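You operate a simulated robot arm through the tools that you are given. There is no shell and no other tool. Be economical: measure what you need, move in short steps, check, and stop when the job is done.

You run a simulated two-armed robot. Do the job below in one go: nothing can be reset, and whatever is moved stays where it is left.

JOB
Put the powder jar that says "gold" from the stamping end of the long desk on top of the beige low block and the powder jar that says "teal" in the brown box. Take the lid off the pink paste jar and lay it down on the middle of the long desk. The order is free. Set down upright: powder jar.

It is judged by the outcome, as a careful person would: the job done as asked, and still so three seconds after it is handed in. It fails if anything else is knocked over, pushed out of place, dropped, spilled or broken. A push-on lid holds only when it is set on centred and level and pressed home; a screw cap is set on level and turned clockwise until tight.

ROBOT AND FRAMES
Two 7-joint arms with two-finger parallel grippers on one trunk, on a base that drives. Base frame: it is fixed to the floor where the robot stands at the start and does not move with it; the origin is under the middle of the robot, x ahead of it, y to its left, z up; the surface under the hand at the start is at about z = 0.75. Readings come in m, degrees, newtons and seconds.
The left shoulder is at the start at [0.07, 0.163, 1.07], the right one opposite. With the tool pointing down near the work surface each hand reaches from about 0.4 to 0.88 m from the robot's upright axis, wherever it stands, measured 20 degrees to its own side. Places, roughly: brown box (14x14x5 cm) [0.6, 0.2, 0.8]; pink paste jar [0.5, -1, 0.75]. Payload 3.43 kg a hand.
The TCP of each hand is the grasp point between the finger pads, 0.034 m short of the fingertips. In the tool frame z runs along the fingers and y along their closing line. Largest opening 0.128 m; finger width 0.024, thickness 0.012; the body of the gripper, 0.048 by 0.13 m, starts 0.096 m behind the TCP.
Orientation is told as [roll, pitch, yaw] about the base's x, y, z axes, in that order, counted from this pose: with the fingers straight down and closing along the base's y, the tool's x points along the base's -x, its y along +y and its z along -z.

CONTROLS
- The arms move only by the tool servo_tool. It takes "left_motion", "right_motion" or both (then of equal length, played together; a hand with none holds still); each is a list of rows, each an object (a shift or turn left out is 0, a gripper value left out holds the last) with "translation": the shift along the base's x, y, z in m, a list of three; "rot": the turn, a rotation vector about the base's x, y, z in degrees, a list of three; "fingers": the opening, from 0 (shut) to 1 (fully open). In form: [{"translation": [tx, ty, tz], "rot": [rx, ry, rz], "fingers": fingers}, ...]. A call has 1 to 12 rows; each row shifts and turns the commanded pose from where the row before left it. A row lasts 0.2 s, in which the tool goes at most 0.05 m and 8.6 degrees; a call with a longer step from one row to the next is refused whole, and so is a gripper value outside its range. Where a pose cannot be reached the arm comes as near as it can. A force on the tool above 40 N (or 10 N above the force at the start of the call, whichever is more), or a blocked arm, ends the call early, and 0.2 s more pass. Each finger travels about 0.153 m/s and halts on what it meets, pressing with about 33 N; the grip force reading is that of the motor and also rises with nothing between the fingers. The clock runs only during rows and for 0.2 s after the last one: add rows that do not move to give the fingers time. It gives the time, the measured TCP pose, the force on the tool (base axes), the opening and the grip force at its end, in the units of the frame above (readings bear some noise), with the torque about the TCP (base axes, N m) and any sound that the robot's microphone picked up.
- Cameras (640 x 400 px; columns grow to the right, rows downward): "scene" is now at [0.1213, -0.0354, 1.2814]; the picture's right is [-0.42, -0.91, 0.00], its down [-0.65, 0.30, -0.70] and it looks along [0.64, -0.29, -0.71] (base axes); focal length 214 px, centre (320, 200). "left" rides on the left gripper at [0.076, 0.011, -0.16] in its tool frame; the picture's right is [-0.15, 0.99, 0.00], its down [-0.88, -0.13, -0.46] and it looks along [-0.45, -0.07, 0.89] (tool axes); focal length 234 px, centre (320, 200). "right" rides on the right gripper at [0.076, -0.011, -0.16] in its tool frame; the picture's right is [0.15, 0.99, 0.00], its down [-0.88, 0.13, -0.46] and it looks along [-0.45, 0.07, 0.89] (tool axes); focal length 234 px, centre (320, 200). There is no depth. A picture from a camera that has moved, and an enlarged one, comes with that camera's place and axes in the base frame and with its lens.
- capture(camera): a new picture of that camera. It takes no simulated time.
- raise_lower(by): slides the trunk up (or, below 0, down) by that many m; the arms and the scene camera ride with it, the base frame stays. It gives what a move gives, with no picture.
- roll_base(legs): drives the robot by 1 to 6 legs, each [ahead, left, turn to the left] in m, m and degrees, along the robot's own axes; the way and the turn of a leg run together, so that a leg with both is an arc; at most 1.5 m and 180 degrees a leg. The arms and the cameras ride along, it lands a little off, and it stops where it bumps. It gives what a move gives.
- aim_head(pan, tilt): turns the head with the scene camera to pan (to the left, within 86 degrees either way) and tilt (down, from -29 to 69), counted from straight ahead of the robot. It gives what a move gives.
- close_up(camera, box): a new picture of the part [left, top, right, bottom] of that camera's present view, enlarged. It takes no simulated time.
- finish_job(): hands the job in; it is judged then, once.

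Work in short steps. Places have to be worked out from the pictures, the camera data and where the tool is seen: move nearer, look again, correct. Check each grasp and each placing, and mend what went wrong. You have 165 turns and 138 pictures in all, those below and enlarged ones among them. Open the grippers and draw the arms clear of the work before you hand the job in, unless the task says otherwise; then end with one line.

The tools are called after ">>>" as name(argument=value, ...) on one line, values as JSON. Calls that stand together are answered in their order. servo_tool: Moves the arms, as the interface text tells. Its arguments: {"type":"object","properties":{"left_motion":{"type":"array","items":{"type":"object","properties":{"translation":{"type":"array","items":{"type":"number"}},"rot":{"type":"array","items":{"type":"number"}},"fingers":{"type":"number"}}}},"right_motion":{"type":"array","items":{"type":"object","properties":{"translation":{"type":"array","items":{"type":"number"}},"rot":{"type":"array","items":{"type":"number"}},"fingers":{"type":"number"}}}}},"required":[]} The other tools are called the same way: raise_lower (by) slides the trunk up or down; roll_base (legs) drives the base; aim_head (pan, tilt) turns the head that bears the scene camera; capture (camera) takes a picture; close_up (camera, box) takes an enlarged picture of a part of a camera's view; finish_job () hands the job in.

At the start:

```text
time_s: 0.0
left_tcp_pos: [0.5206, 0.0287, 1.0567]
left_orientation: [0.1, 0.0, 0.1]
left_wrist_force: [-0.1, -0.1, -0.7]
left_moment: [0.02, -0.03, 0.01]
left_grip_width: 0.1282
left_grip_force: 0.1
right_tcp_pos: [0.4555, -0.4116, 1.0663]
right_orientation: [0.0, 0.0, 0.0]
right_wrist_force: [0.3, 0.3, 0.2]
right_moment: [0.03, 0.01, 0.04]
right_grip_width: 0.1279
right_grip_force: 0.0
trunk travel left (down, up): [-0.55, 0.39]
robot x, y, heading: [-0.0003, 0.0015, 0.1]
head pan, tilt: [-24.7, 45.4]
```

scene: 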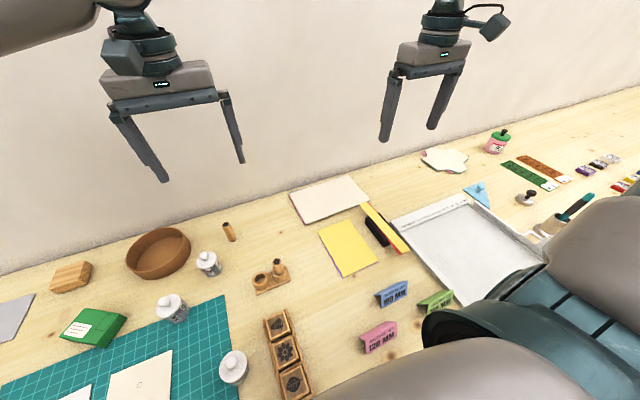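
right: 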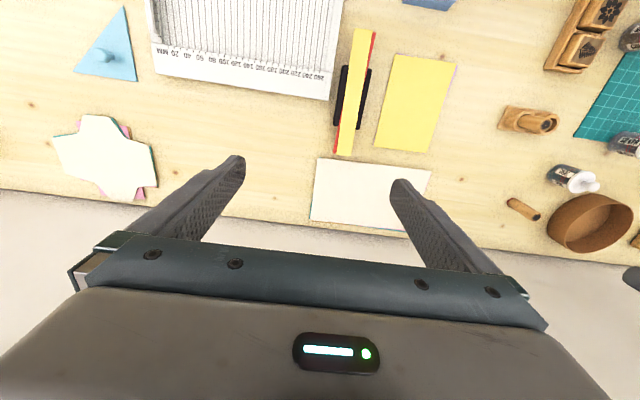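
left: 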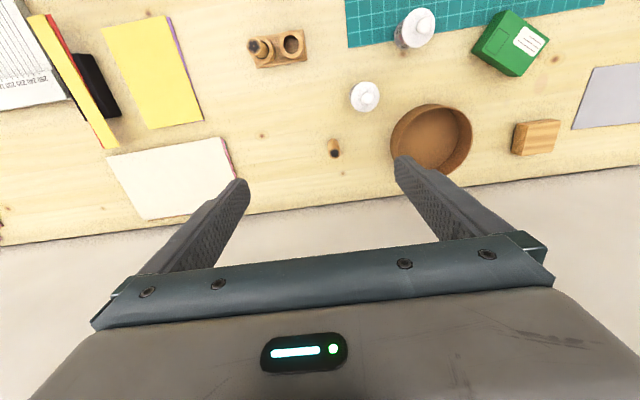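

I see three powder jars with white stoppers on the left side; I'll enlarge to read labels.

>>> aim_head(pan=15, tilt=50)

>>> capture(camera="scene")

>>> close_up(camera="right", box=[480, 80, 640, 240])

```text
time_s: 1.1
left_tcp_pos: [0.5215, 0.0274, 1.0561]
left_orientation: [0.0, 0.1, 0.1]
left_wrist_force: [-0.6, 0.6, 0.6]
left_moment: [0.01, -0.03, -0.01]
left_grip_width: 0.1279
left_grip_force: 0.1
right_tcp_pos: [0.4552, -0.411, 1.0671]
right_orientation: [0.0, 0.0, 0.1]
right_wrist_force: [0.1, -0.7, -0.1]
right_moment: [-0.04, 0.01, -0.06]
right_grip_width: 0.1281
right_grip_force: 0.0
trunk travel left (down, up): [-0.55, 0.39]
robot x, y, heading: [-0.0015, -0.0008, 0.1]
head pan, tilt: [15.0, 50.0]
```

```text
134 pictures are left
camera scene: at [0.1222, 0.0184, 1.2751], right [0.26, -0.97, 0.0], down [-0.74, -0.2, -0.64], along [0.62, 0.17, -0.77], focal length 214 px, centre (320, 200)
```

scene: 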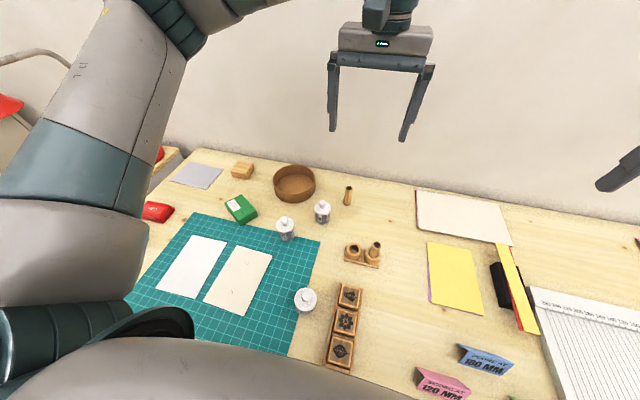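

```text
2.50 times, centred on (560, 160) of right
camera zoom: at [0.3797, -0.4214, 1.2259], right [-0.15, 0.99, 0.0], down [0.88, 0.13, 0.46], along [0.45, 0.07, -0.89], focal length 585 px, centre (-280, 300)
```

zoom: 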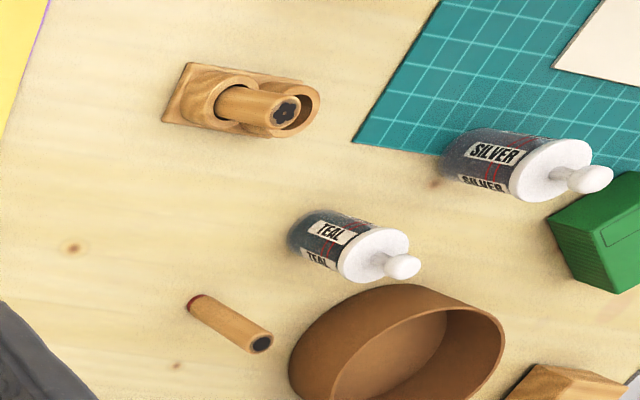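

TEAL and SILVER read. Now the third jar and the block.

>>> close_up(camera="scene", box=[270, 180, 350, 320])

>>> close_up(camera="scene", box=[130, 130, 350, 260])

>>> aim_head(pan=-50, tilt=35)

>>> capture(camera="scene")

>>> aim_head(pan=70, tilt=35)

>>> capture(camera="scene")

```text
2.86 times, centred on (310, 250) of scene
camera zoom: at [0.1222, 0.0184, 1.2751], right [0.26, -0.97, 0.0], down [-0.74, -0.2, -0.64], along [0.62, 0.17, -0.77], focal length 613 px, centre (349, 57)
```

zoom: 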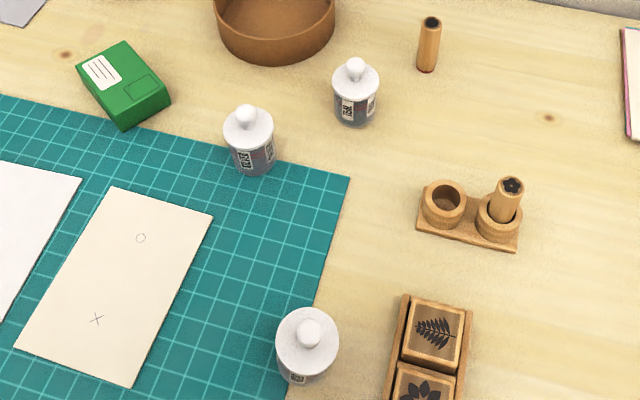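

```text
2.91 times, centred on (240, 195) of scene
camera zoom: at [0.1222, 0.0184, 1.2751], right [0.26, -0.97, 0.0], down [-0.74, -0.2, -0.64], along [0.62, 0.17, -0.77], focal length 624 px, centre (553, 214)
```

zoom: 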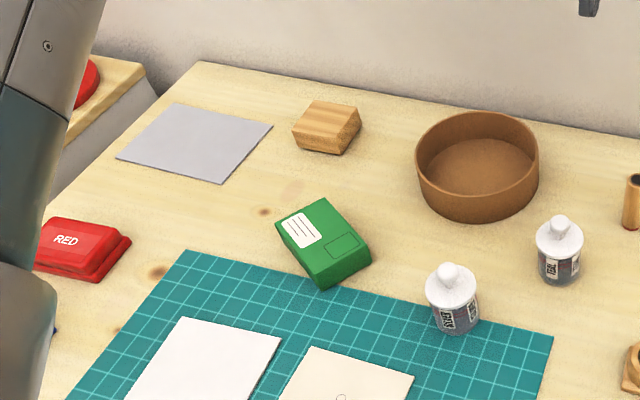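

```text
time_s: 2.4
left_tcp_pos: [0.5199, 0.0287, 1.0566]
left_orientation: [0.0, 0.1, 0.2]
left_wrist_force: [-0.3, -1.1, -0.2]
left_moment: [0.03, 0.01, 0.04]
left_grip_width: 0.1279
left_grip_force: 0.1
right_tcp_pos: [0.455, -0.4099, 1.0654]
right_orientation: [0.0, 0.0, 0.1]
right_wrist_force: [1.4, -0.1, -1.0]
right_moment: [0.03, -0.03, 0.02]
right_grip_width: 0.1279
right_grip_force: 0.1
trunk travel left (down, up): [-0.55, 0.39]
robot x, y, heading: [-0.0009, 0.0003, 0.1]
head pan, tilt: [-50.0, 35.0]
```

```text
130 pictures are left
camera scene: at [0.1044, -0.0689, 1.2968], right [-0.77, -0.64, 0.0], down [-0.37, 0.44, -0.82], along [0.53, -0.63, -0.57], focal length 214 px, centre (320, 200)
```

scene: 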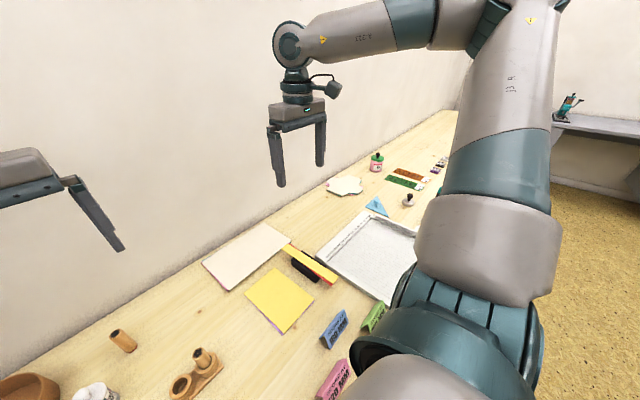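

```text
time_s: 4.4
left_tcp_pos: [0.5202, 0.0282, 1.0573]
left_orientation: [0.0, 0.0, 0.1]
left_wrist_force: [0.0, 0.5, 0.1]
left_moment: [-0.04, 0.02, 0.01]
left_grip_width: 0.1281
left_grip_force: 0.0
right_tcp_pos: [0.4547, -0.4115, 1.067]
right_orientation: [0.1, 0.0, 0.0]
right_wrist_force: [0.0, 0.1, -0.6]
right_moment: [0.03, -0.04, -0.01]
right_grip_width: 0.1278
right_grip_force: 0.0
trunk travel left (down, up): [-0.55, 0.39]
robot x, y, heading: [0.0043, -0.003, 0.1]
head pan, tilt: [70.0, 35.0]
```

```text
129 pictures are left
camera scene: at [0.078, 0.0812, 1.2968], right [0.94, -0.34, 0.0], down [-0.2, -0.54, -0.82], along [0.28, 0.77, -0.57], focal length 214 px, centre (320, 200)
```

scene: 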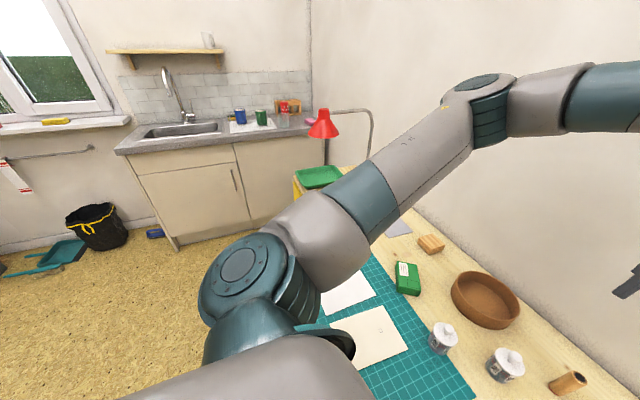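

The third jar sits close to the robot (~[0.235, 0.08]), so I'll back up 0.25 m to be able to see and reach it.

>>> roll_base(legs=[[-0.25, 0, 0]])

>>> aim_head(pan=10, tilt=45)

>>> capture(camera="scene")

>>> capture(camera="left")

```text
time_s: 6.3
left_tcp_pos: [0.2682, 0.027, 1.0567]
left_orientation: [0.0, 0.0, 0.1]
left_wrist_force: [-0.4, 0.1, 1.6]
left_moment: [-0.04, -0.04, 0.03]
left_grip_width: 0.128
left_grip_force: 0.0
right_tcp_pos: [0.2018, -0.4102, 1.0661]
right_orientation: [0.0, -0.1, -0.1]
right_wrist_force: [-1.4, -0.6, 0.0]
right_moment: [0.0, -0.03, 0.0]
right_grip_width: 0.1278
right_grip_force: 0.0
trunk travel left (down, up): [-0.55, 0.39]
robot x, y, heading: [-0.2564, -0.0016, 0.1]
head pan, tilt: [70.0, 35.0]
```

```text
time_s: 7.6
left_tcp_pos: [0.2676, 0.0284, 1.057]
left_orientation: [0.1, 0.0, 0.0]
left_wrist_force: [0.6, 0.2, -0.4]
left_moment: [0.0, 0.03, 0.03]
left_grip_width: 0.1281
left_grip_force: 0.0
right_tcp_pos: [0.2023, -0.41, 1.0662]
right_orientation: [0.0, 0.0, 0.0]
right_wrist_force: [0.5, 0.2, -0.1]
right_moment: [0.01, 0.02, -0.02]
right_grip_width: 0.1281
right_grip_force: 0.1
trunk travel left (down, up): [-0.55, 0.39]
robot x, y, heading: [-0.2572, -0.0, -0.2]
head pan, tilt: [10.0, 45.0]
```

```text
128 pictures are left
camera scene: at [-0.1253, 0.0127, 1.282], right [0.18, -0.98, 0.0], down [-0.7, -0.12, -0.71], along [0.7, 0.12, -0.71], focal length 214 px, centre (320, 200)
```

scene: 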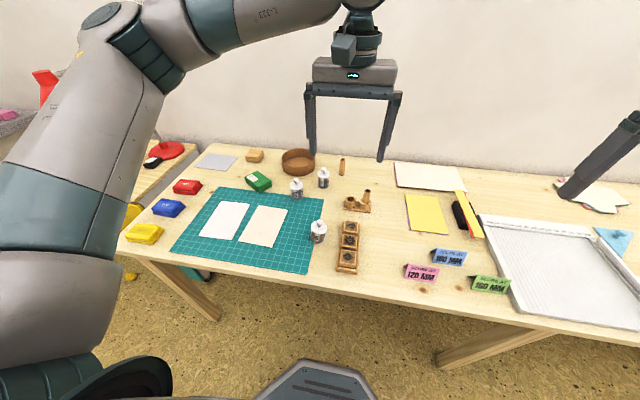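

```text
127 pictures are left
camera left: at [0.1929, 0.0405, 1.2167], right [0.14, 0.99, 0.0], down [0.88, -0.13, 0.46], along [0.45, -0.07, -0.89], focal length 234 px, centre (320, 200)
```

left: 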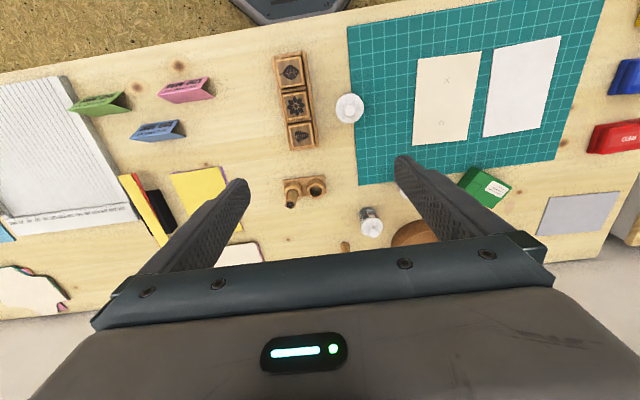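

>>> close_up(camera="scene", box=[280, 165, 340, 250])

>>> close_up(camera="left", box=[300, 70, 420, 260])

```text
4.71 times, centred on (310, 208) of scene
camera zoom: at [-0.1253, 0.0127, 1.282], right [0.18, -0.98, 0.0], down [-0.7, -0.12, -0.71], along [0.7, 0.12, -0.71], focal length 1009 px, centre (367, 165)
```

zoom: 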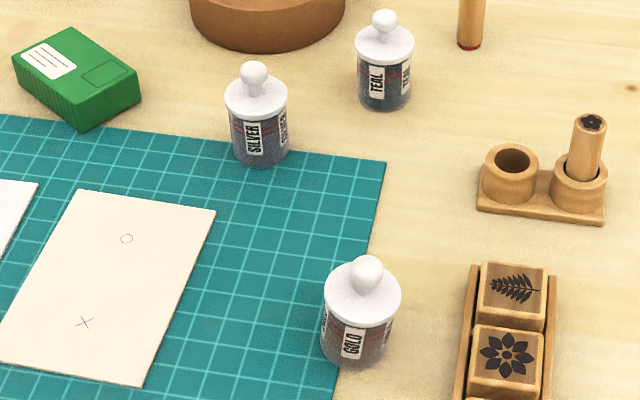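

```text
2.11 times, centred on (360, 165) of left
camera zoom: at [0.1929, 0.0405, 1.2167], right [0.14, 0.99, 0.0], down [0.88, -0.13, 0.46], along [0.45, -0.07, -0.89], focal length 493 px, centre (236, 274)
```

zoom: 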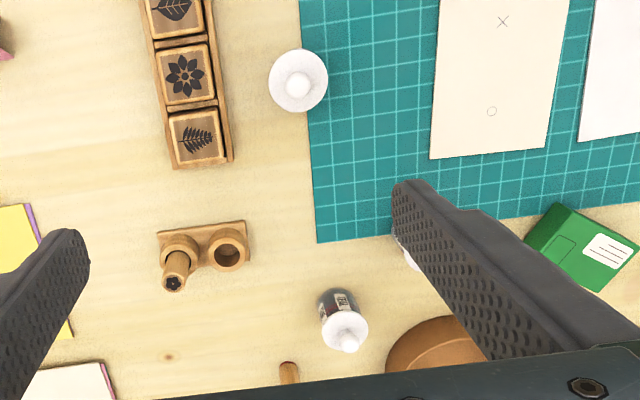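

Third jar is GOLD at about [0.24, 0.08]. I move the left hand over it, fingers part closed to clear the stamp tray, and descend part way.

>>> servo_tool(left_motion=[{"translation": [-0.014, 0.026, -0.04], "fingers": 0.62}, {"translation": [-0.014, 0.027, -0.045]}, {"translation": [0, 0, -0.045]}, {"translation": [0, 0, 0]}])

>>> capture(camera="left")

>>> close_up(camera="scene", box=[260, 150, 380, 280])

```text
refused: row 2 steps farther than a row can; nothing moved
```

```text
124 pictures are left
camera left: at [0.1929, 0.0405, 1.2167], right [0.14, 0.99, 0.0], down [0.88, -0.13, 0.46], along [0.45, -0.07, -0.89], focal length 234 px, centre (320, 200)
```

left: 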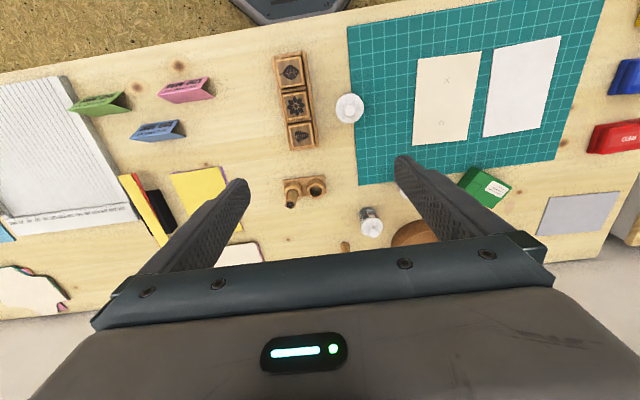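

```text
3.08 times, centred on (320, 215) of scene
camera zoom: at [-0.1253, 0.0127, 1.282], right [0.18, -0.98, 0.0], down [-0.7, -0.12, -0.71], along [0.7, 0.12, -0.71], focal length 660 px, centre (320, 154)
```

zoom: 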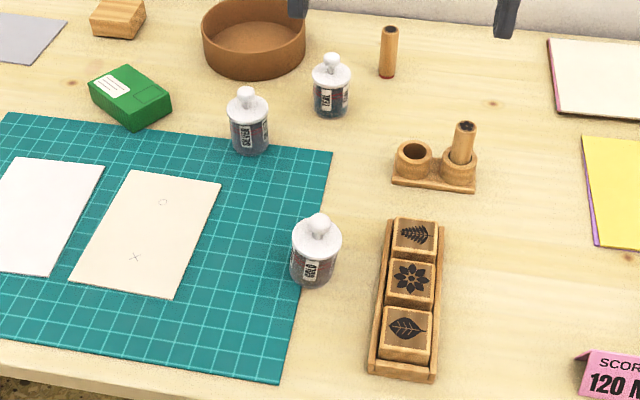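

Row step was too long; retry with smaller rows.

>>> servo_tool(left_motion=[{"translation": [-0.014, 0.026, -0.03], "fingers": 0.62}, {"translation": [-0.014, 0.026, -0.03]}, {"translation": [0, 0, -0.045]}, {"translation": [0, 0, -0.02]}, {"translation": [0, 0, 0]}])

>>> capture(camera="left")

>>> close_up(camera="scene", box=[260, 150, 380, 280])

```text
time_s: 8.8
left_tcp_pos: [0.2405, 0.0796, 0.9318]
left_orientation: [0.1, 0.0, 0.1]
left_wrist_force: [0.4, 0.2, -0.2]
left_moment: [-0.01, 0.02, 0.02]
left_grip_width: 0.0794
left_grip_force: 0.1
right_tcp_pos: [0.2028, -0.4112, 1.0657]
right_orientation: [0.0, 0.1, 0.1]
right_wrist_force: [0.4, 0.0, 0.6]
right_moment: [0.01, -0.01, 0.04]
right_grip_width: 0.1279
right_grip_force: 0.1
trunk travel left (down, up): [-0.55, 0.39]
robot x, y, heading: [-0.2525, -0.0036, -0.0]
head pan, tilt: [10.0, 45.0]
```

```text
122 pictures are left
camera left: at [0.165, 0.0927, 1.0914], right [0.14, 0.99, 0.0], down [0.88, -0.13, 0.46], along [0.45, -0.07, -0.89], focal length 234 px, centre (320, 200)
```

left: 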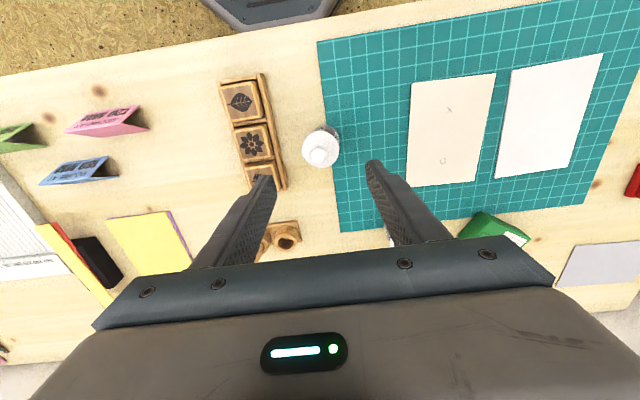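

```text
3.08 times, centred on (320, 215) of scene
camera zoom: at [-0.1255, 0.0123, 1.282], right [0.17, -0.98, 0.0], down [-0.7, -0.12, -0.71], along [0.7, 0.12, -0.71], focal length 660 px, centre (320, 154)
```

zoom: 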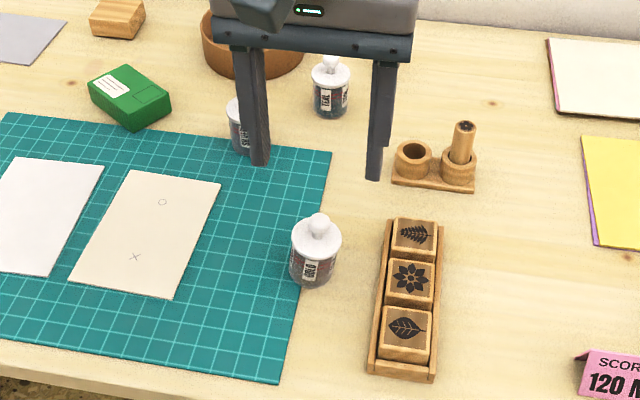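

Jar centre confirmed [0.237, 0.081]. Descend to z≈0.79, stay open, then look.

>>> servo_tool(left_motion=[{"translation": [-0.003, 0.001, -0.045]}, {"translation": [0, 0, -0.045]}, {"translation": [0, 0, -0.03]}, {"translation": [0, 0, -0.02]}, {"translation": [0, 0, 0]}])

>>> capture(camera="left")

>>> close_up(camera="scene", box=[270, 180, 370, 260])

```text
time_s: 10.0
left_tcp_pos: [0.2382, 0.0808, 0.792]
left_orientation: [-0.1, -0.1, 0.2]
left_wrist_force: [-2.0, 0.2, -0.1]
left_moment: [0.02, -0.02, -0.01]
left_grip_width: 0.0793
left_grip_force: 0.0
right_tcp_pos: [0.2017, -0.4107, 1.0667]
right_orientation: [0.2, 0.0, 0.1]
right_wrist_force: [-0.5, 0.3, -0.6]
right_moment: [0.01, -0.01, -0.03]
right_grip_width: 0.128
right_grip_force: 0.0
trunk travel left (down, up): [-0.55, 0.39]
robot x, y, heading: [-0.2569, -0.0042, -0.2]
head pan, tilt: [10.0, 45.0]
```

```text
120 pictures are left
camera left: at [0.1637, 0.0933, 0.9512], right [0.14, 0.99, 0.0], down [0.88, -0.13, 0.46], along [0.45, -0.07, -0.89], focal length 234 px, centre (320, 200)
```

left: 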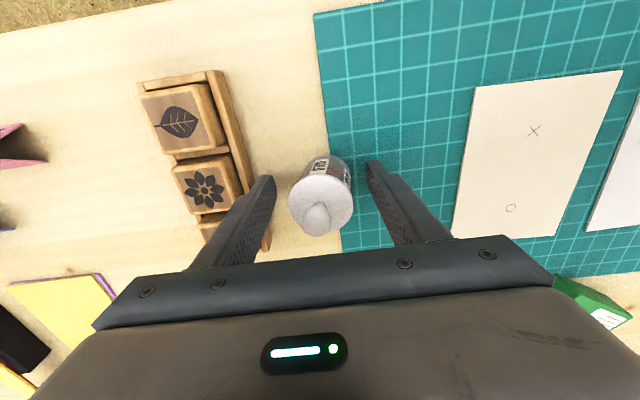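

```text
5.00 times, centred on (320, 220) of scene
camera zoom: at [-0.1256, 0.0125, 1.282], right [0.17, -0.98, 0.0], down [-0.7, -0.12, -0.71], along [0.7, 0.12, -0.71], focal length 1072 px, centre (320, 100)
```

zoom: 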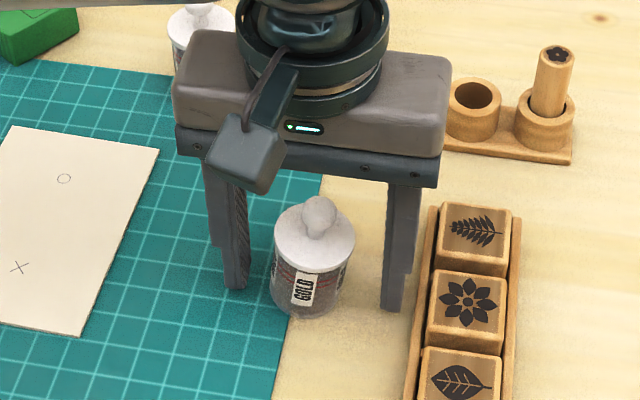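

Aligned; nudge −4 mm in x and close.

>>> servo_tool(left_motion=[{"translation": [-0.004, 0.0, 0]}, {"fingers": 0.3}, {"fingers": 0.3}, {"fingers": 0.3}])

>>> close_up(camera="scene", box=[290, 210, 350, 250])

```text
time_s: 11.0
left_tcp_pos: [0.233, 0.0815, 0.7923]
left_orientation: [0.0, -0.1, 0.1]
left_wrist_force: [0.6, 2.3, 5.2]
left_moment: [0.15, -0.08, -0.01]
left_grip_width: 0.0408
left_grip_force: 33.2
right_tcp_pos: [0.2012, -0.4107, 1.0661]
right_orientation: [0.0, 0.0, 0.2]
right_wrist_force: [-0.4, 0.4, -0.3]
right_moment: [-0.01, 0.02, 0.01]
right_grip_width: 0.1281
right_grip_force: 0.0
trunk travel left (down, up): [-0.55, 0.39]
robot x, y, heading: [-0.2504, -0.003, -0.0]
head pan, tilt: [10.0, 45.0]
```

```text
10.00 times, centred on (320, 230) of scene
camera zoom: at [-0.126, 0.0128, 1.2821], right [0.17, -0.98, 0.0], down [-0.7, -0.12, -0.71], along [0.7, 0.12, -0.71], focal length 2145 px, centre (320, -100)
```

zoom: 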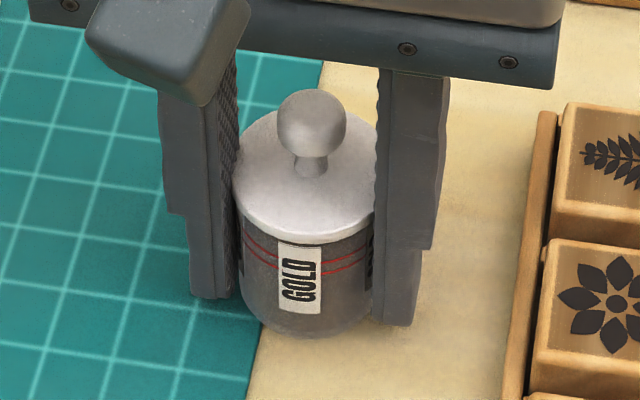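

Gripped at 41 mm. Lift 2.5 cm and check that body and lid come together.

>>> servo_tool(left_motion=[{"translation": [0, 0, 0.01]}, {"translation": [0, 0, 0.015]}, {"translation": [0, 0, 0]}])

>>> close_up(camera="scene", box=[280, 190, 350, 250])

```text
time_s: 11.8
left_tcp_pos: [0.2318, 0.0811, 0.8182]
left_orientation: [-0.1, 0.0, 0.1]
left_wrist_force: [0.7, 0.5, 0.0]
left_moment: [0.0, -0.02, 0.01]
left_grip_width: 0.0406
left_grip_force: 32.9
right_tcp_pos: [0.2018, -0.41, 1.0663]
right_orientation: [0.0, 0.0, 0.0]
right_wrist_force: [-0.1, -0.2, 0.4]
right_moment: [-0.04, -0.01, -0.02]
right_grip_width: 0.1281
right_grip_force: 0.0
trunk travel left (down, up): [-0.55, 0.39]
robot x, y, heading: [-0.2529, 0.0032, 0.1]
head pan, tilt: [10.0, 45.0]
heard: snap
```

```text
6.67 times, centred on (315, 220) of scene
camera zoom: at [-0.1253, 0.0126, 1.2819], right [0.17, -0.98, 0.0], down [-0.7, -0.12, -0.71], along [0.7, 0.12, -0.71], focal length 1430 px, centre (353, 67)
```

zoom: 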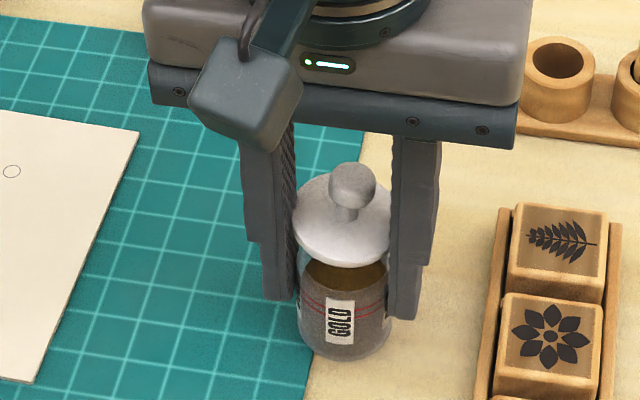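

The lid popped off and the jar stayed. I'll put it straight back on and press it home.

>>> servo_tool(left_motion=[{"translation": [0, 0, -0.01]}, {"translation": [0, 0, -0.01]}, {"translation": [0, 0, -0.004]}, {"translation": [0, 0, -0.003]}, {"translation": [0, 0, -0.003]}])

>>> close_up(camera="scene", box=[280, 190, 350, 250])

```text
time_s: 13.0
left_tcp_pos: [0.233, 0.0806, 0.7876]
left_orientation: [0.0, -0.2, 0.1]
left_wrist_force: [0.8, 0.6, 19.5]
left_moment: [0.33, -0.14, 0.0]
left_grip_width: 0.0408
left_grip_force: 32.6
right_tcp_pos: [0.2009, -0.4114, 1.0666]
right_orientation: [0.0, 0.0, 0.1]
right_wrist_force: [-0.1, -1.1, -0.4]
right_moment: [0.01, -0.02, 0.01]
right_grip_width: 0.1281
right_grip_force: 0.1
trunk travel left (down, up): [-0.55, 0.39]
robot x, y, heading: [-0.2522, 0.002, -0.2]
head pan, tilt: [10.0, 45.0]
heard: snap
```

```text
6.67 times, centred on (315, 220) of scene
camera zoom: at [-0.1272, 0.0124, 1.2822], right [0.17, -0.98, 0.0], down [-0.7, -0.12, -0.71], along [0.7, 0.12, -0.71], focal length 1430 px, centre (353, 67)
```

zoom: 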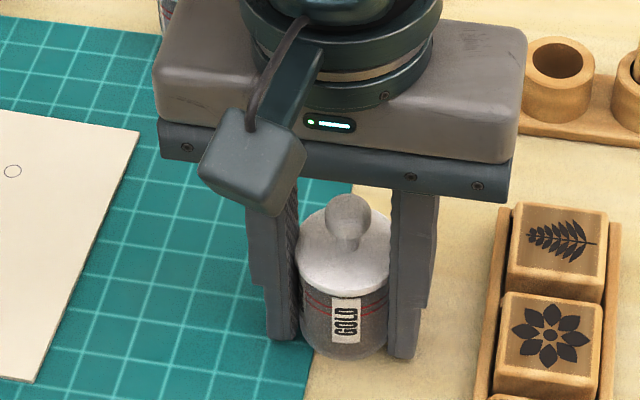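

A second snap: the lid is seated again. The vertical pads catch the wider lid, so I'll regrasp the body below the lid with the tool tilted 45°. Release and rise, then back the base 0.2 m.

>>> servo_tool(left_motion=[{"translation": [0, 0, 0.003]}, {"fingers": 0.62}, {"fingers": 0.62}, {"translation": [0, 0, 0.03]}, {"translation": [0, 0, 0.045]}, {"translation": [0, 0, 0.045]}, {"translation": [0, 0, 0.045]}])

>>> roll_base(legs=[[-0.2, 0, 0]])

>>> servo_tool(left_motion=[{"rot": [0, -7.5, 0]}, {"rot": [0, -7.5, 0]}, {"rot": [0, -7.5, 0]}, {"rot": [0, -7.5, 0]}, {"rot": [0, -7.5, 0]}, {"rot": [0, -7.5, 0]}, {}])

>>> capture(camera="scene")

>>> capture(camera="left")

```text
time_s: 14.6
left_tcp_pos: [0.23, 0.0813, 0.955]
left_orientation: [0.0, 0.0, 0.1]
left_wrist_force: [-0.3, -0.4, -0.9]
left_moment: [0.05, 0.01, 0.01]
left_grip_width: 0.0796
left_grip_force: 0.0
right_tcp_pos: [0.202, -0.4115, 1.0662]
right_orientation: [-0.1, 0.0, 0.0]
right_wrist_force: [0.6, -0.1, 0.3]
right_moment: [0.0, -0.01, 0.03]
right_grip_width: 0.1281
right_grip_force: 0.0
trunk travel left (down, up): [-0.55, 0.39]
robot x, y, heading: [-0.2521, 0.0028, 0.0]
head pan, tilt: [10.0, 45.0]
```

```text
time_s: 16.2
left_tcp_pos: [0.027, 0.0813, 0.9554]
left_orientation: [0.0, 0.0, 0.2]
left_wrist_force: [-1.0, -0.1, -0.2]
left_moment: [-0.03, -0.03, 0.0]
left_grip_width: 0.0794
left_grip_force: 0.0
right_tcp_pos: [-0.0027, -0.4105, 1.0664]
right_orientation: [0.0, 0.0, 0.1]
right_wrist_force: [-0.3, -0.4, 1.2]
right_moment: [-0.02, -0.03, 0.01]
right_grip_width: 0.1281
right_grip_force: 0.1
trunk travel left (down, up): [-0.55, 0.39]
robot x, y, heading: [-0.461, 0.0012, 0.2]
head pan, tilt: [10.0, 45.0]
```

```text
time_s: 17.8
left_tcp_pos: [0.0372, 0.0736, 0.9567]
left_orientation: [-0.2, -45.0, 0.3]
left_wrist_force: [-0.2, 0.2, 0.1]
left_moment: [-0.01, -0.02, -0.02]
left_grip_width: 0.0794
left_grip_force: 0.1
left hand out of reach, approached as far as the arm can: row 6
right_tcp_pos: [-0.0019, -0.4107, 1.0658]
right_orientation: [0.0, -0.1, 0.1]
right_wrist_force: [-0.2, 0.2, 0.0]
right_moment: [0.0, -0.01, 0.01]
right_grip_width: 0.1279
right_grip_force: 0.0
trunk travel left (down, up): [-0.55, 0.39]
robot x, y, heading: [-0.4576, -0.0031, 0.2]
head pan, tilt: [10.0, 45.0]
```

```text
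115 pictures are left
camera scene: at [-0.3299, 0.0129, 1.282], right [0.18, -0.98, 0.0], down [-0.7, -0.12, -0.71], along [0.7, 0.12, -0.71], focal length 214 px, centre (320, 200)
```

scene: 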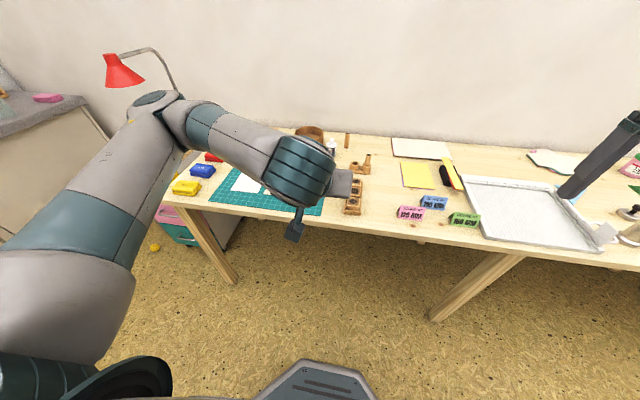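

```text
114 pictures are left
camera left: at [-0.1276, 0.0861, 1.0167], right [0.1, 0.99, 0.1], down [0.3, -0.13, 0.94], along [0.95, -0.06, -0.31], focal length 234 px, centre (320, 200)
```

left: 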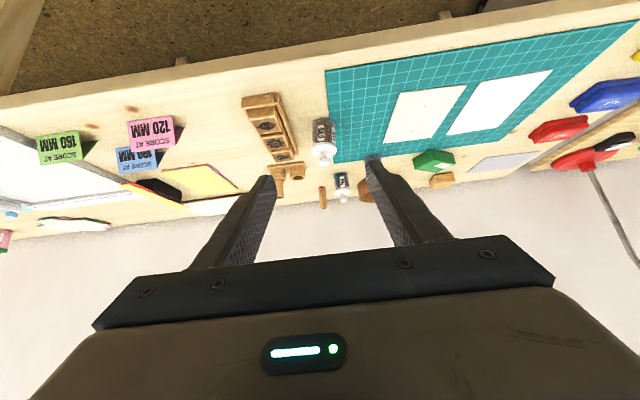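

Tilted view works. Move to the pre-approach point (~[0.136, 0.081, 0.876]) behind the jar along the tool axis.

>>> servo_tool(left_motion=[{"translation": [0.033, 0.0025, -0.027]}, {"translation": [0.033, 0.0025, -0.027]}, {"translation": [0.033, 0.0025, -0.027]}, {}])

>>> capture(camera="left")

```text
time_s: 18.8
left_tcp_pos: [0.1377, 0.0821, 0.8748]
left_orientation: [-0.2, -45.0, 0.3]
left_wrist_force: [0.6, -0.5, -0.5]
left_moment: [0.0, -0.03, 0.0]
left_grip_width: 0.0792
left_grip_force: 0.1
right_tcp_pos: [-0.0022, -0.4103, 1.0659]
right_orientation: [-0.1, 0.0, 0.1]
right_wrist_force: [0.2, 0.0, -0.5]
right_moment: [0.01, -0.01, -0.02]
right_grip_width: 0.128
right_grip_force: 0.0
trunk travel left (down, up): [-0.55, 0.39]
robot x, y, heading: [-0.4548, 0.0001, 0.1]
head pan, tilt: [10.0, 45.0]
```

```text
113 pictures are left
camera left: at [-0.0279, 0.0932, 0.9337], right [0.1, 0.99, 0.1], down [0.3, -0.13, 0.95], along [0.95, -0.07, -0.31], focal length 234 px, centre (320, 200)
```

left: 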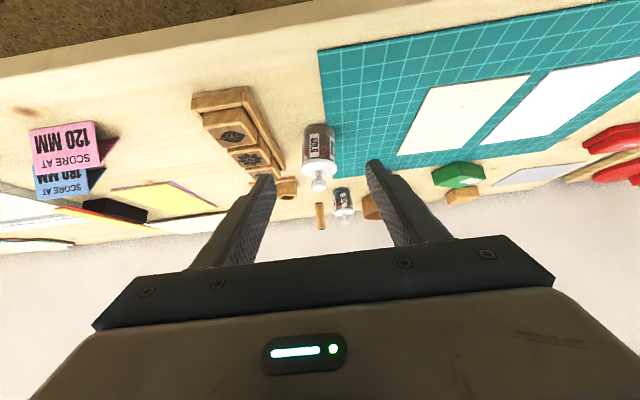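

Alignment is good. Advance along the tool axis to the grasp point.

>>> servo_tool(left_motion=[{"translation": [0.03, 0, -0.03]}, {"translation": [0.03, 0, -0.03]}, {"translation": [0.022, -0.001, -0.023]}, {}])

>>> capture(camera="left")

>>> close_up(camera="scene", box=[270, 140, 390, 240])

```text
time_s: 19.8
left_tcp_pos: [0.2194, 0.0814, 0.7918]
left_orientation: [-0.1, -45.0, 0.1]
left_wrist_force: [0.2, -0.4, 0.4]
left_moment: [0.0, 0.03, 0.0]
left_grip_width: 0.0795
left_grip_force: 0.0
right_tcp_pos: [-0.0023, -0.4104, 1.0661]
right_orientation: [0.0, 0.0, 0.1]
right_wrist_force: [-0.2, -1.0, 0.1]
right_moment: [0.02, 0.0, 0.01]
right_grip_width: 0.1279
right_grip_force: 0.1
trunk travel left (down, up): [-0.55, 0.39]
robot x, y, heading: [-0.4598, 0.0018, -0.2]
head pan, tilt: [10.0, 45.0]
```

```text
112 pictures are left
camera left: at [0.0537, 0.0931, 0.8505], right [0.1, 0.99, 0.1], down [0.3, -0.13, 0.95], along [0.95, -0.07, -0.31], focal length 234 px, centre (320, 200)
```

left: 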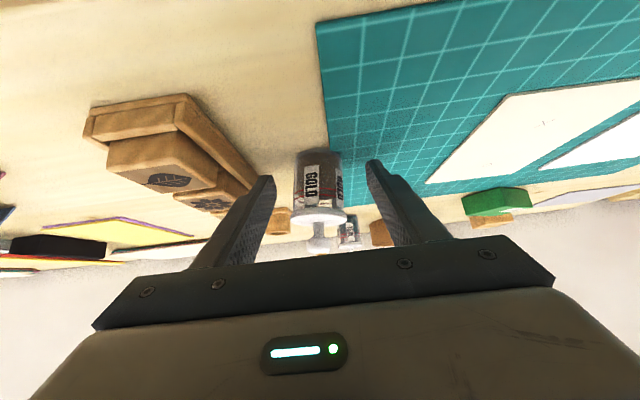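

```text
4.00 times, centred on (330, 190) of scene
camera zoom: at [-0.3303, 0.0125, 1.282], right [0.18, -0.98, 0.0], down [-0.7, -0.12, -0.71], along [0.7, 0.12, -0.71], focal length 858 px, centre (280, 240)
```

zoom: 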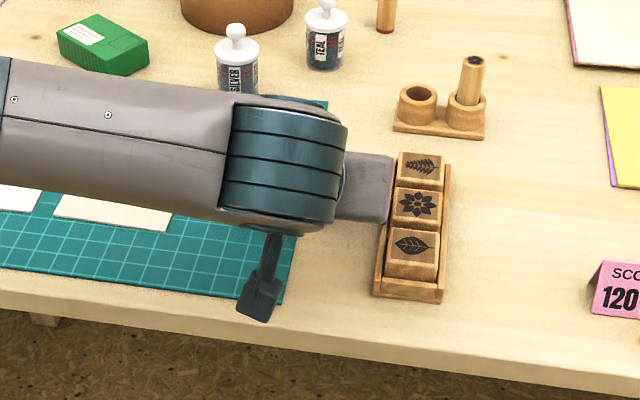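

Jar body is between the pads at the right height (image row ~181). Close.

>>> servo_tool(left_motion=[{"fingers": 0.28}, {"fingers": 0.28}, {"fingers": 0.28}])

>>> close_up(camera="left", box=[240, 130, 400, 270])

```text
time_s: 20.6
left_tcp_pos: [0.2189, 0.0819, 0.791]
left_orientation: [-0.1, -45.0, 0.3]
left_wrist_force: [-0.9, 0.2, -0.3]
left_moment: [-0.01, 0.03, 0.01]
left_grip_width: 0.0401
left_grip_force: 33.4
right_tcp_pos: [-0.0015, -0.4095, 1.0655]
right_orientation: [0.0, 0.0, 0.1]
right_wrist_force: [0.3, 0.2, -0.7]
right_moment: [-0.01, -0.01, -0.02]
right_grip_width: 0.128
right_grip_force: 0.1
trunk travel left (down, up): [-0.55, 0.39]
robot x, y, heading: [-0.4555, 0.003, 0.2]
head pan, tilt: [10.0, 45.0]
```

```text
2.86 times, centred on (320, 200) of left
camera zoom: at [0.0539, 0.0932, 0.8505], right [0.1, 0.99, 0.1], down [0.3, -0.13, 0.94], along [0.95, -0.07, -0.31], focal length 669 px, centre (320, 200)
```

zoom: 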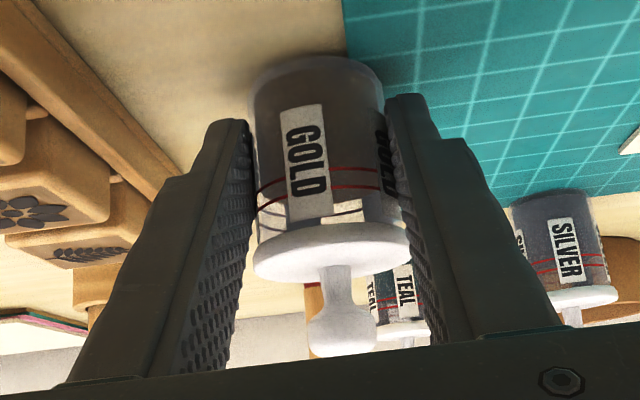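

Grip is on the body (40.1 mm). Lift 3 cm and check.

>>> servo_tool(left_motion=[{"translation": [0, 0, 0.01]}, {"translation": [0, 0, 0.02]}, {}])

>>> close_up(camera="left", box=[240, 130, 400, 270])

```text
time_s: 21.4
left_tcp_pos: [0.2212, 0.0812, 0.8214]
left_orientation: [-0.2, -45.1, 0.2]
left_wrist_force: [0.1, 0.1, -0.4]
left_moment: [-0.01, 0.07, -0.02]
left_grip_width: 0.0399
left_grip_force: 33.0
right_tcp_pos: [-0.0018, -0.4101, 1.0655]
right_orientation: [0.1, -0.1, 0.1]
right_wrist_force: [-0.9, -0.9, -0.6]
right_moment: [-0.02, 0.0, -0.03]
right_grip_width: 0.128
right_grip_force: 0.1
trunk travel left (down, up): [-0.55, 0.39]
robot x, y, heading: [-0.4543, 0.0016, 0.3]
head pan, tilt: [10.0, 45.0]
```

```text
2.86 times, centred on (320, 200) of left
camera zoom: at [0.0546, 0.093, 0.8815], right [0.1, 0.99, 0.1], down [0.3, -0.13, 0.94], along [0.95, -0.07, -0.31], focal length 669 px, centre (320, 200)
```

zoom: 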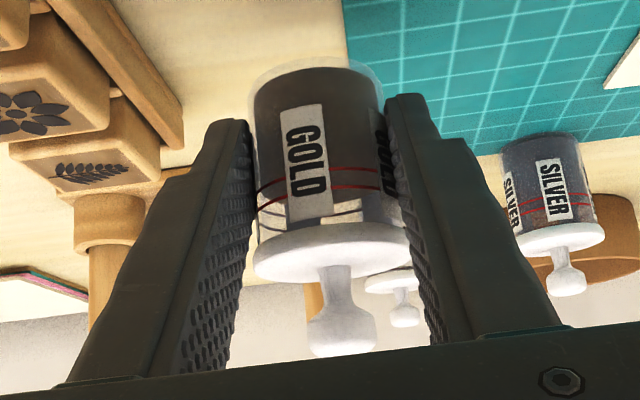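

The jar came up whole. Raise it well clear and drive forward/left toward the block.

>>> servo_tool(left_motion=[{"translation": [0, 0, 0.04]}, {"translation": [0, 0, 0.04]}, {"translation": [0, 0, 0.04]}, {"translation": [0, 0, 0.03]}])

>>> roll_base(legs=[[0.3, 0.1, 0]])

>>> aim_head(pan=35, tilt=40)

>>> capture(camera="scene")

>>> capture(camera="left")

```text
time_s: 22.4
left_tcp_pos: [0.2194, 0.0806, 0.9754]
left_orientation: [-0.2, -45.0, 0.2]
left_wrist_force: [-0.7, -0.9, -1.2]
left_moment: [0.0, 0.03, 0.0]
left_grip_width: 0.0403
left_grip_force: 33.0
right_tcp_pos: [-0.0022, -0.411, 1.0666]
right_orientation: [0.0, 0.0, 0.1]
right_wrist_force: [-0.3, 0.3, 1.1]
right_moment: [0.02, 0.0, 0.01]
right_grip_width: 0.1281
right_grip_force: 0.0
trunk travel left (down, up): [-0.55, 0.39]
robot x, y, heading: [-0.461, -0.0023, 0.1]
head pan, tilt: [10.0, 45.0]
```

```text
time_s: 24.5
left_tcp_pos: [0.5207, 0.1744, 0.9742]
left_orientation: [-0.2, -45.0, -0.4]
left_wrist_force: [-0.3, 0.0, -1.2]
left_moment: [-0.02, 0.02, -0.02]
left_grip_width: 0.0402
left_grip_force: 33.7
right_tcp_pos: [0.2954, -0.3156, 1.0658]
right_orientation: [0.1, 0.0, -0.5]
right_wrist_force: [0.8, 0.0, -0.4]
right_moment: [0.02, -0.01, 0.04]
right_grip_width: 0.128
right_grip_force: 0.1
trunk travel left (down, up): [-0.55, 0.39]
robot x, y, heading: [-0.1552, 0.101, -0.8]
head pan, tilt: [10.0, 45.0]
```

```text
time_s: 25.4
left_tcp_pos: [0.5212, 0.1744, 0.9755]
left_orientation: [-0.2, -45.0, -0.4]
left_wrist_force: [0.1, 0.2, -1.6]
left_moment: [-0.03, 0.04, 0.0]
left_grip_width: 0.0399
left_grip_force: 33.3
right_tcp_pos: [0.2937, -0.3158, 1.0658]
right_orientation: [0.0, -0.1, -0.5]
right_wrist_force: [-0.6, -0.2, 0.7]
right_moment: [-0.01, 0.0, -0.04]
right_grip_width: 0.1281
right_grip_force: 0.1
trunk travel left (down, up): [-0.55, 0.39]
robot x, y, heading: [-0.1585, 0.1002, -0.3]
head pan, tilt: [35.0, 40.0]
```

```text
108 pictures are left
camera scene: at [-0.0396, 0.1449, 1.2892], right [0.57, -0.82, 0.0], down [-0.53, -0.36, -0.77], along [0.63, 0.43, -0.64], focal length 214 px, centre (320, 200)
```

scene: 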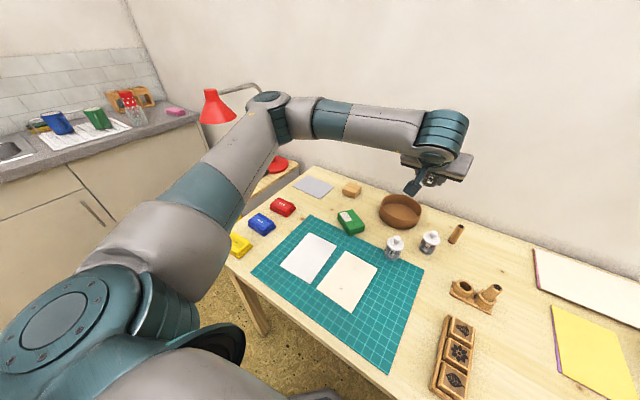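

```text
107 pictures are left
camera left: at [0.3552, 0.1872, 1.0341], right [0.11, 0.99, 0.1], down [0.3, -0.13, 0.95], along [0.95, -0.08, -0.31], focal length 234 px, centre (320, 200)
```

left: 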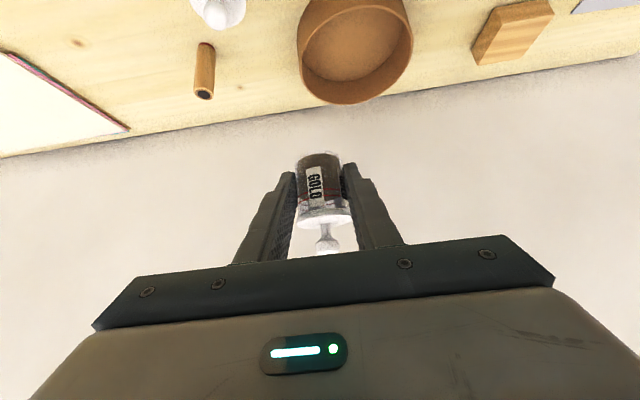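

Block estimated at [0.594, 0.427]. Move the jar over toward it at height and look.

>>> servo_tool(left_motion=[{"translation": [0.01, 0.042, 0]}, {"translation": [0.01, 0.042, 0]}, {"translation": [0.01, 0.042, 0]}, {"translation": [0.01, 0.042, 0]}, {"translation": [0.01, 0.042, 0]}, {"translation": [0.009, 0.042, 0]}, {}])

>>> capture(camera="left")

>>> capture(camera="scene")

```text
time_s: 27.0
left_tcp_pos: [0.5796, 0.4257, 0.9749]
left_orientation: [-0.2, -45.1, -0.5]
left_wrist_force: [0.7, -0.2, -1.0]
left_moment: [0.03, 0.03, 0.03]
left_grip_width: 0.0398
left_grip_force: 32.9
right_tcp_pos: [0.2944, -0.3166, 1.066]
right_orientation: [0.0, 0.0, -0.5]
right_wrist_force: [-0.5, 0.1, 0.2]
right_moment: [0.03, -0.01, -0.03]
right_grip_width: 0.1282
right_grip_force: 0.1
trunk travel left (down, up): [-0.55, 0.39]
robot x, y, heading: [-0.1589, 0.096, -0.7]
head pan, tilt: [35.0, 40.0]
```

```text
106 pictures are left
camera left: at [0.414, 0.4393, 1.0336], right [0.11, 0.99, 0.1], down [0.3, -0.13, 0.94], along [0.95, -0.08, -0.31], focal length 234 px, centre (320, 200)
```

left: 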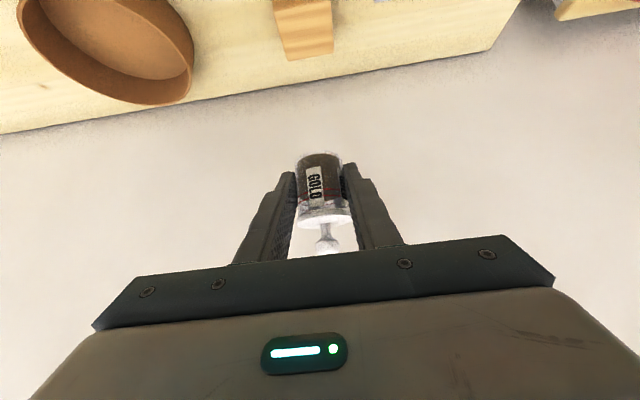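

```text
105 pictures are left
camera scene: at [-0.0393, 0.1442, 1.2892], right [0.57, -0.82, 0.0], down [-0.53, -0.36, -0.77], along [0.63, 0.43, -0.64], focal length 214 px, centre (320, 200)
```

scene: 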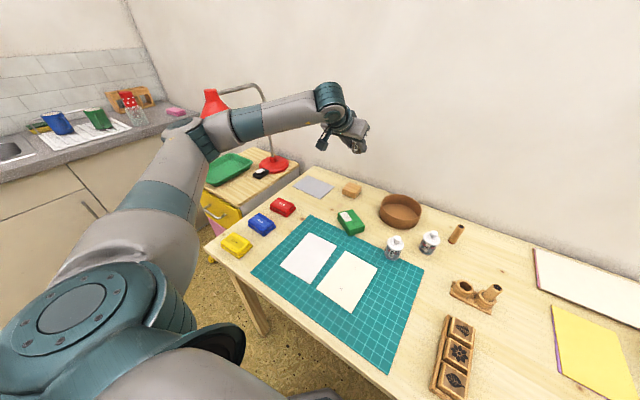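

>>> close_up(camera="left", box=[250, 0, 360, 70])

>>> close_up(camera="scene", box=[320, 165, 380, 205])

```text
5.71 times, centred on (305, 35) of left
camera zoom: at [0.414, 0.4393, 1.0336], right [0.11, 0.99, 0.1], down [0.3, -0.13, 0.94], along [0.95, -0.08, -0.31], focal length 1338 px, centre (406, 1143)
```

zoom: 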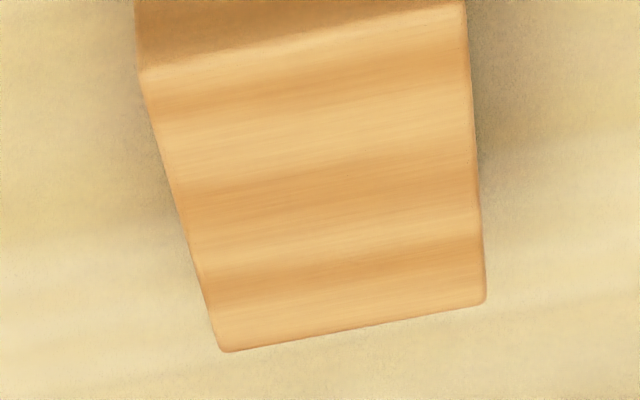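

```text
10.00 times, centred on (350, 185) of scene
camera zoom: at [-0.0393, 0.1442, 1.2892], right [0.57, -0.82, 0.0], down [-0.53, -0.36, -0.77], along [0.63, 0.43, -0.64], focal length 2145 px, centre (20, 350)
```

zoom: 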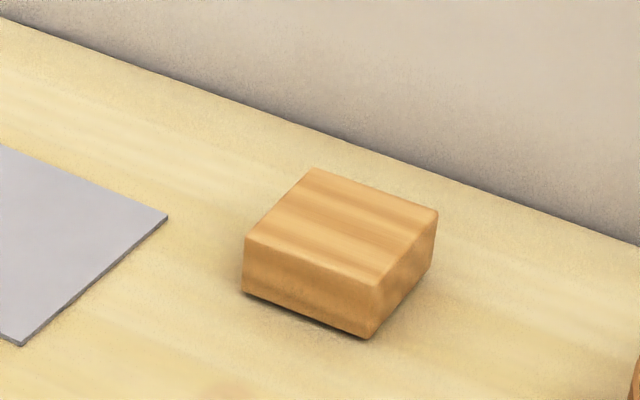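

Block top spans x 0.576–0.634, y 0.398–0.456, z≈0.777; centre (0.605, 0.427). Lower the jar above it.

>>> servo_tool(left_motion=[{"translation": [0.0095, 0.0013, -0.04]}, {"translation": [0, 0, -0.04]}, {"translation": [0, 0, -0.04]}, {"translation": [0, 0, -0.022]}, {}])

>>> close_up(camera="left", box=[220, 80, 420, 270])

>>> close_up(camera="scene", box=[310, 130, 400, 210])

```text
time_s: 28.2
left_tcp_pos: [0.5898, 0.4281, 0.8309]
left_orientation: [-0.2, -45.0, -0.2]
left_wrist_force: [0.4, 0.0, -0.7]
left_moment: [-0.03, 0.03, 0.02]
left_grip_width: 0.0402
left_grip_force: 33.2
right_tcp_pos: [0.2939, -0.3167, 1.0653]
right_orientation: [0.0, 0.0, -0.5]
right_wrist_force: [0.5, -0.5, -0.2]
right_moment: [-0.01, 0.04, -0.02]
right_grip_width: 0.1281
right_grip_force: 0.0
trunk travel left (down, up): [-0.55, 0.39]
robot x, y, heading: [-0.1555, 0.0991, -0.4]
head pan, tilt: [35.0, 40.0]
```

```text
2.11 times, centred on (320, 175) of left
camera zoom: at [0.4245, 0.4416, 0.8909], right [0.11, 0.99, 0.1], down [0.3, -0.13, 0.95], along [0.95, -0.08, -0.31], focal length 493 px, centre (320, 253)
```

zoom: 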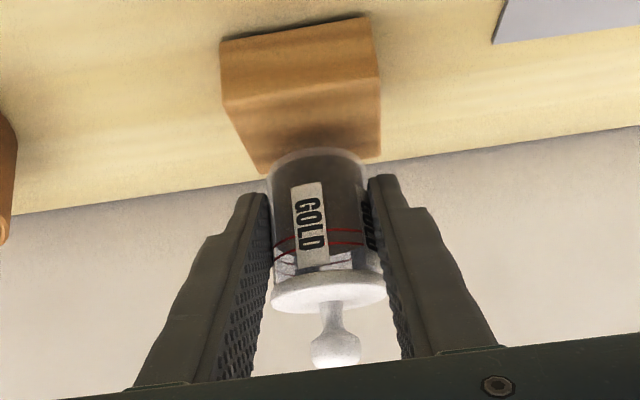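

```text
5.00 times, centred on (355, 170) of scene
camera zoom: at [-0.0397, 0.1451, 1.2892], right [0.57, -0.82, 0.0], down [-0.53, -0.36, -0.77], along [0.63, 0.43, -0.64], focal length 1072 px, centre (145, 350)
```

zoom: 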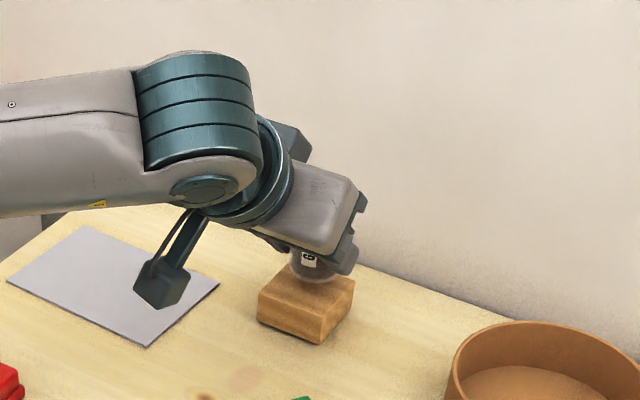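

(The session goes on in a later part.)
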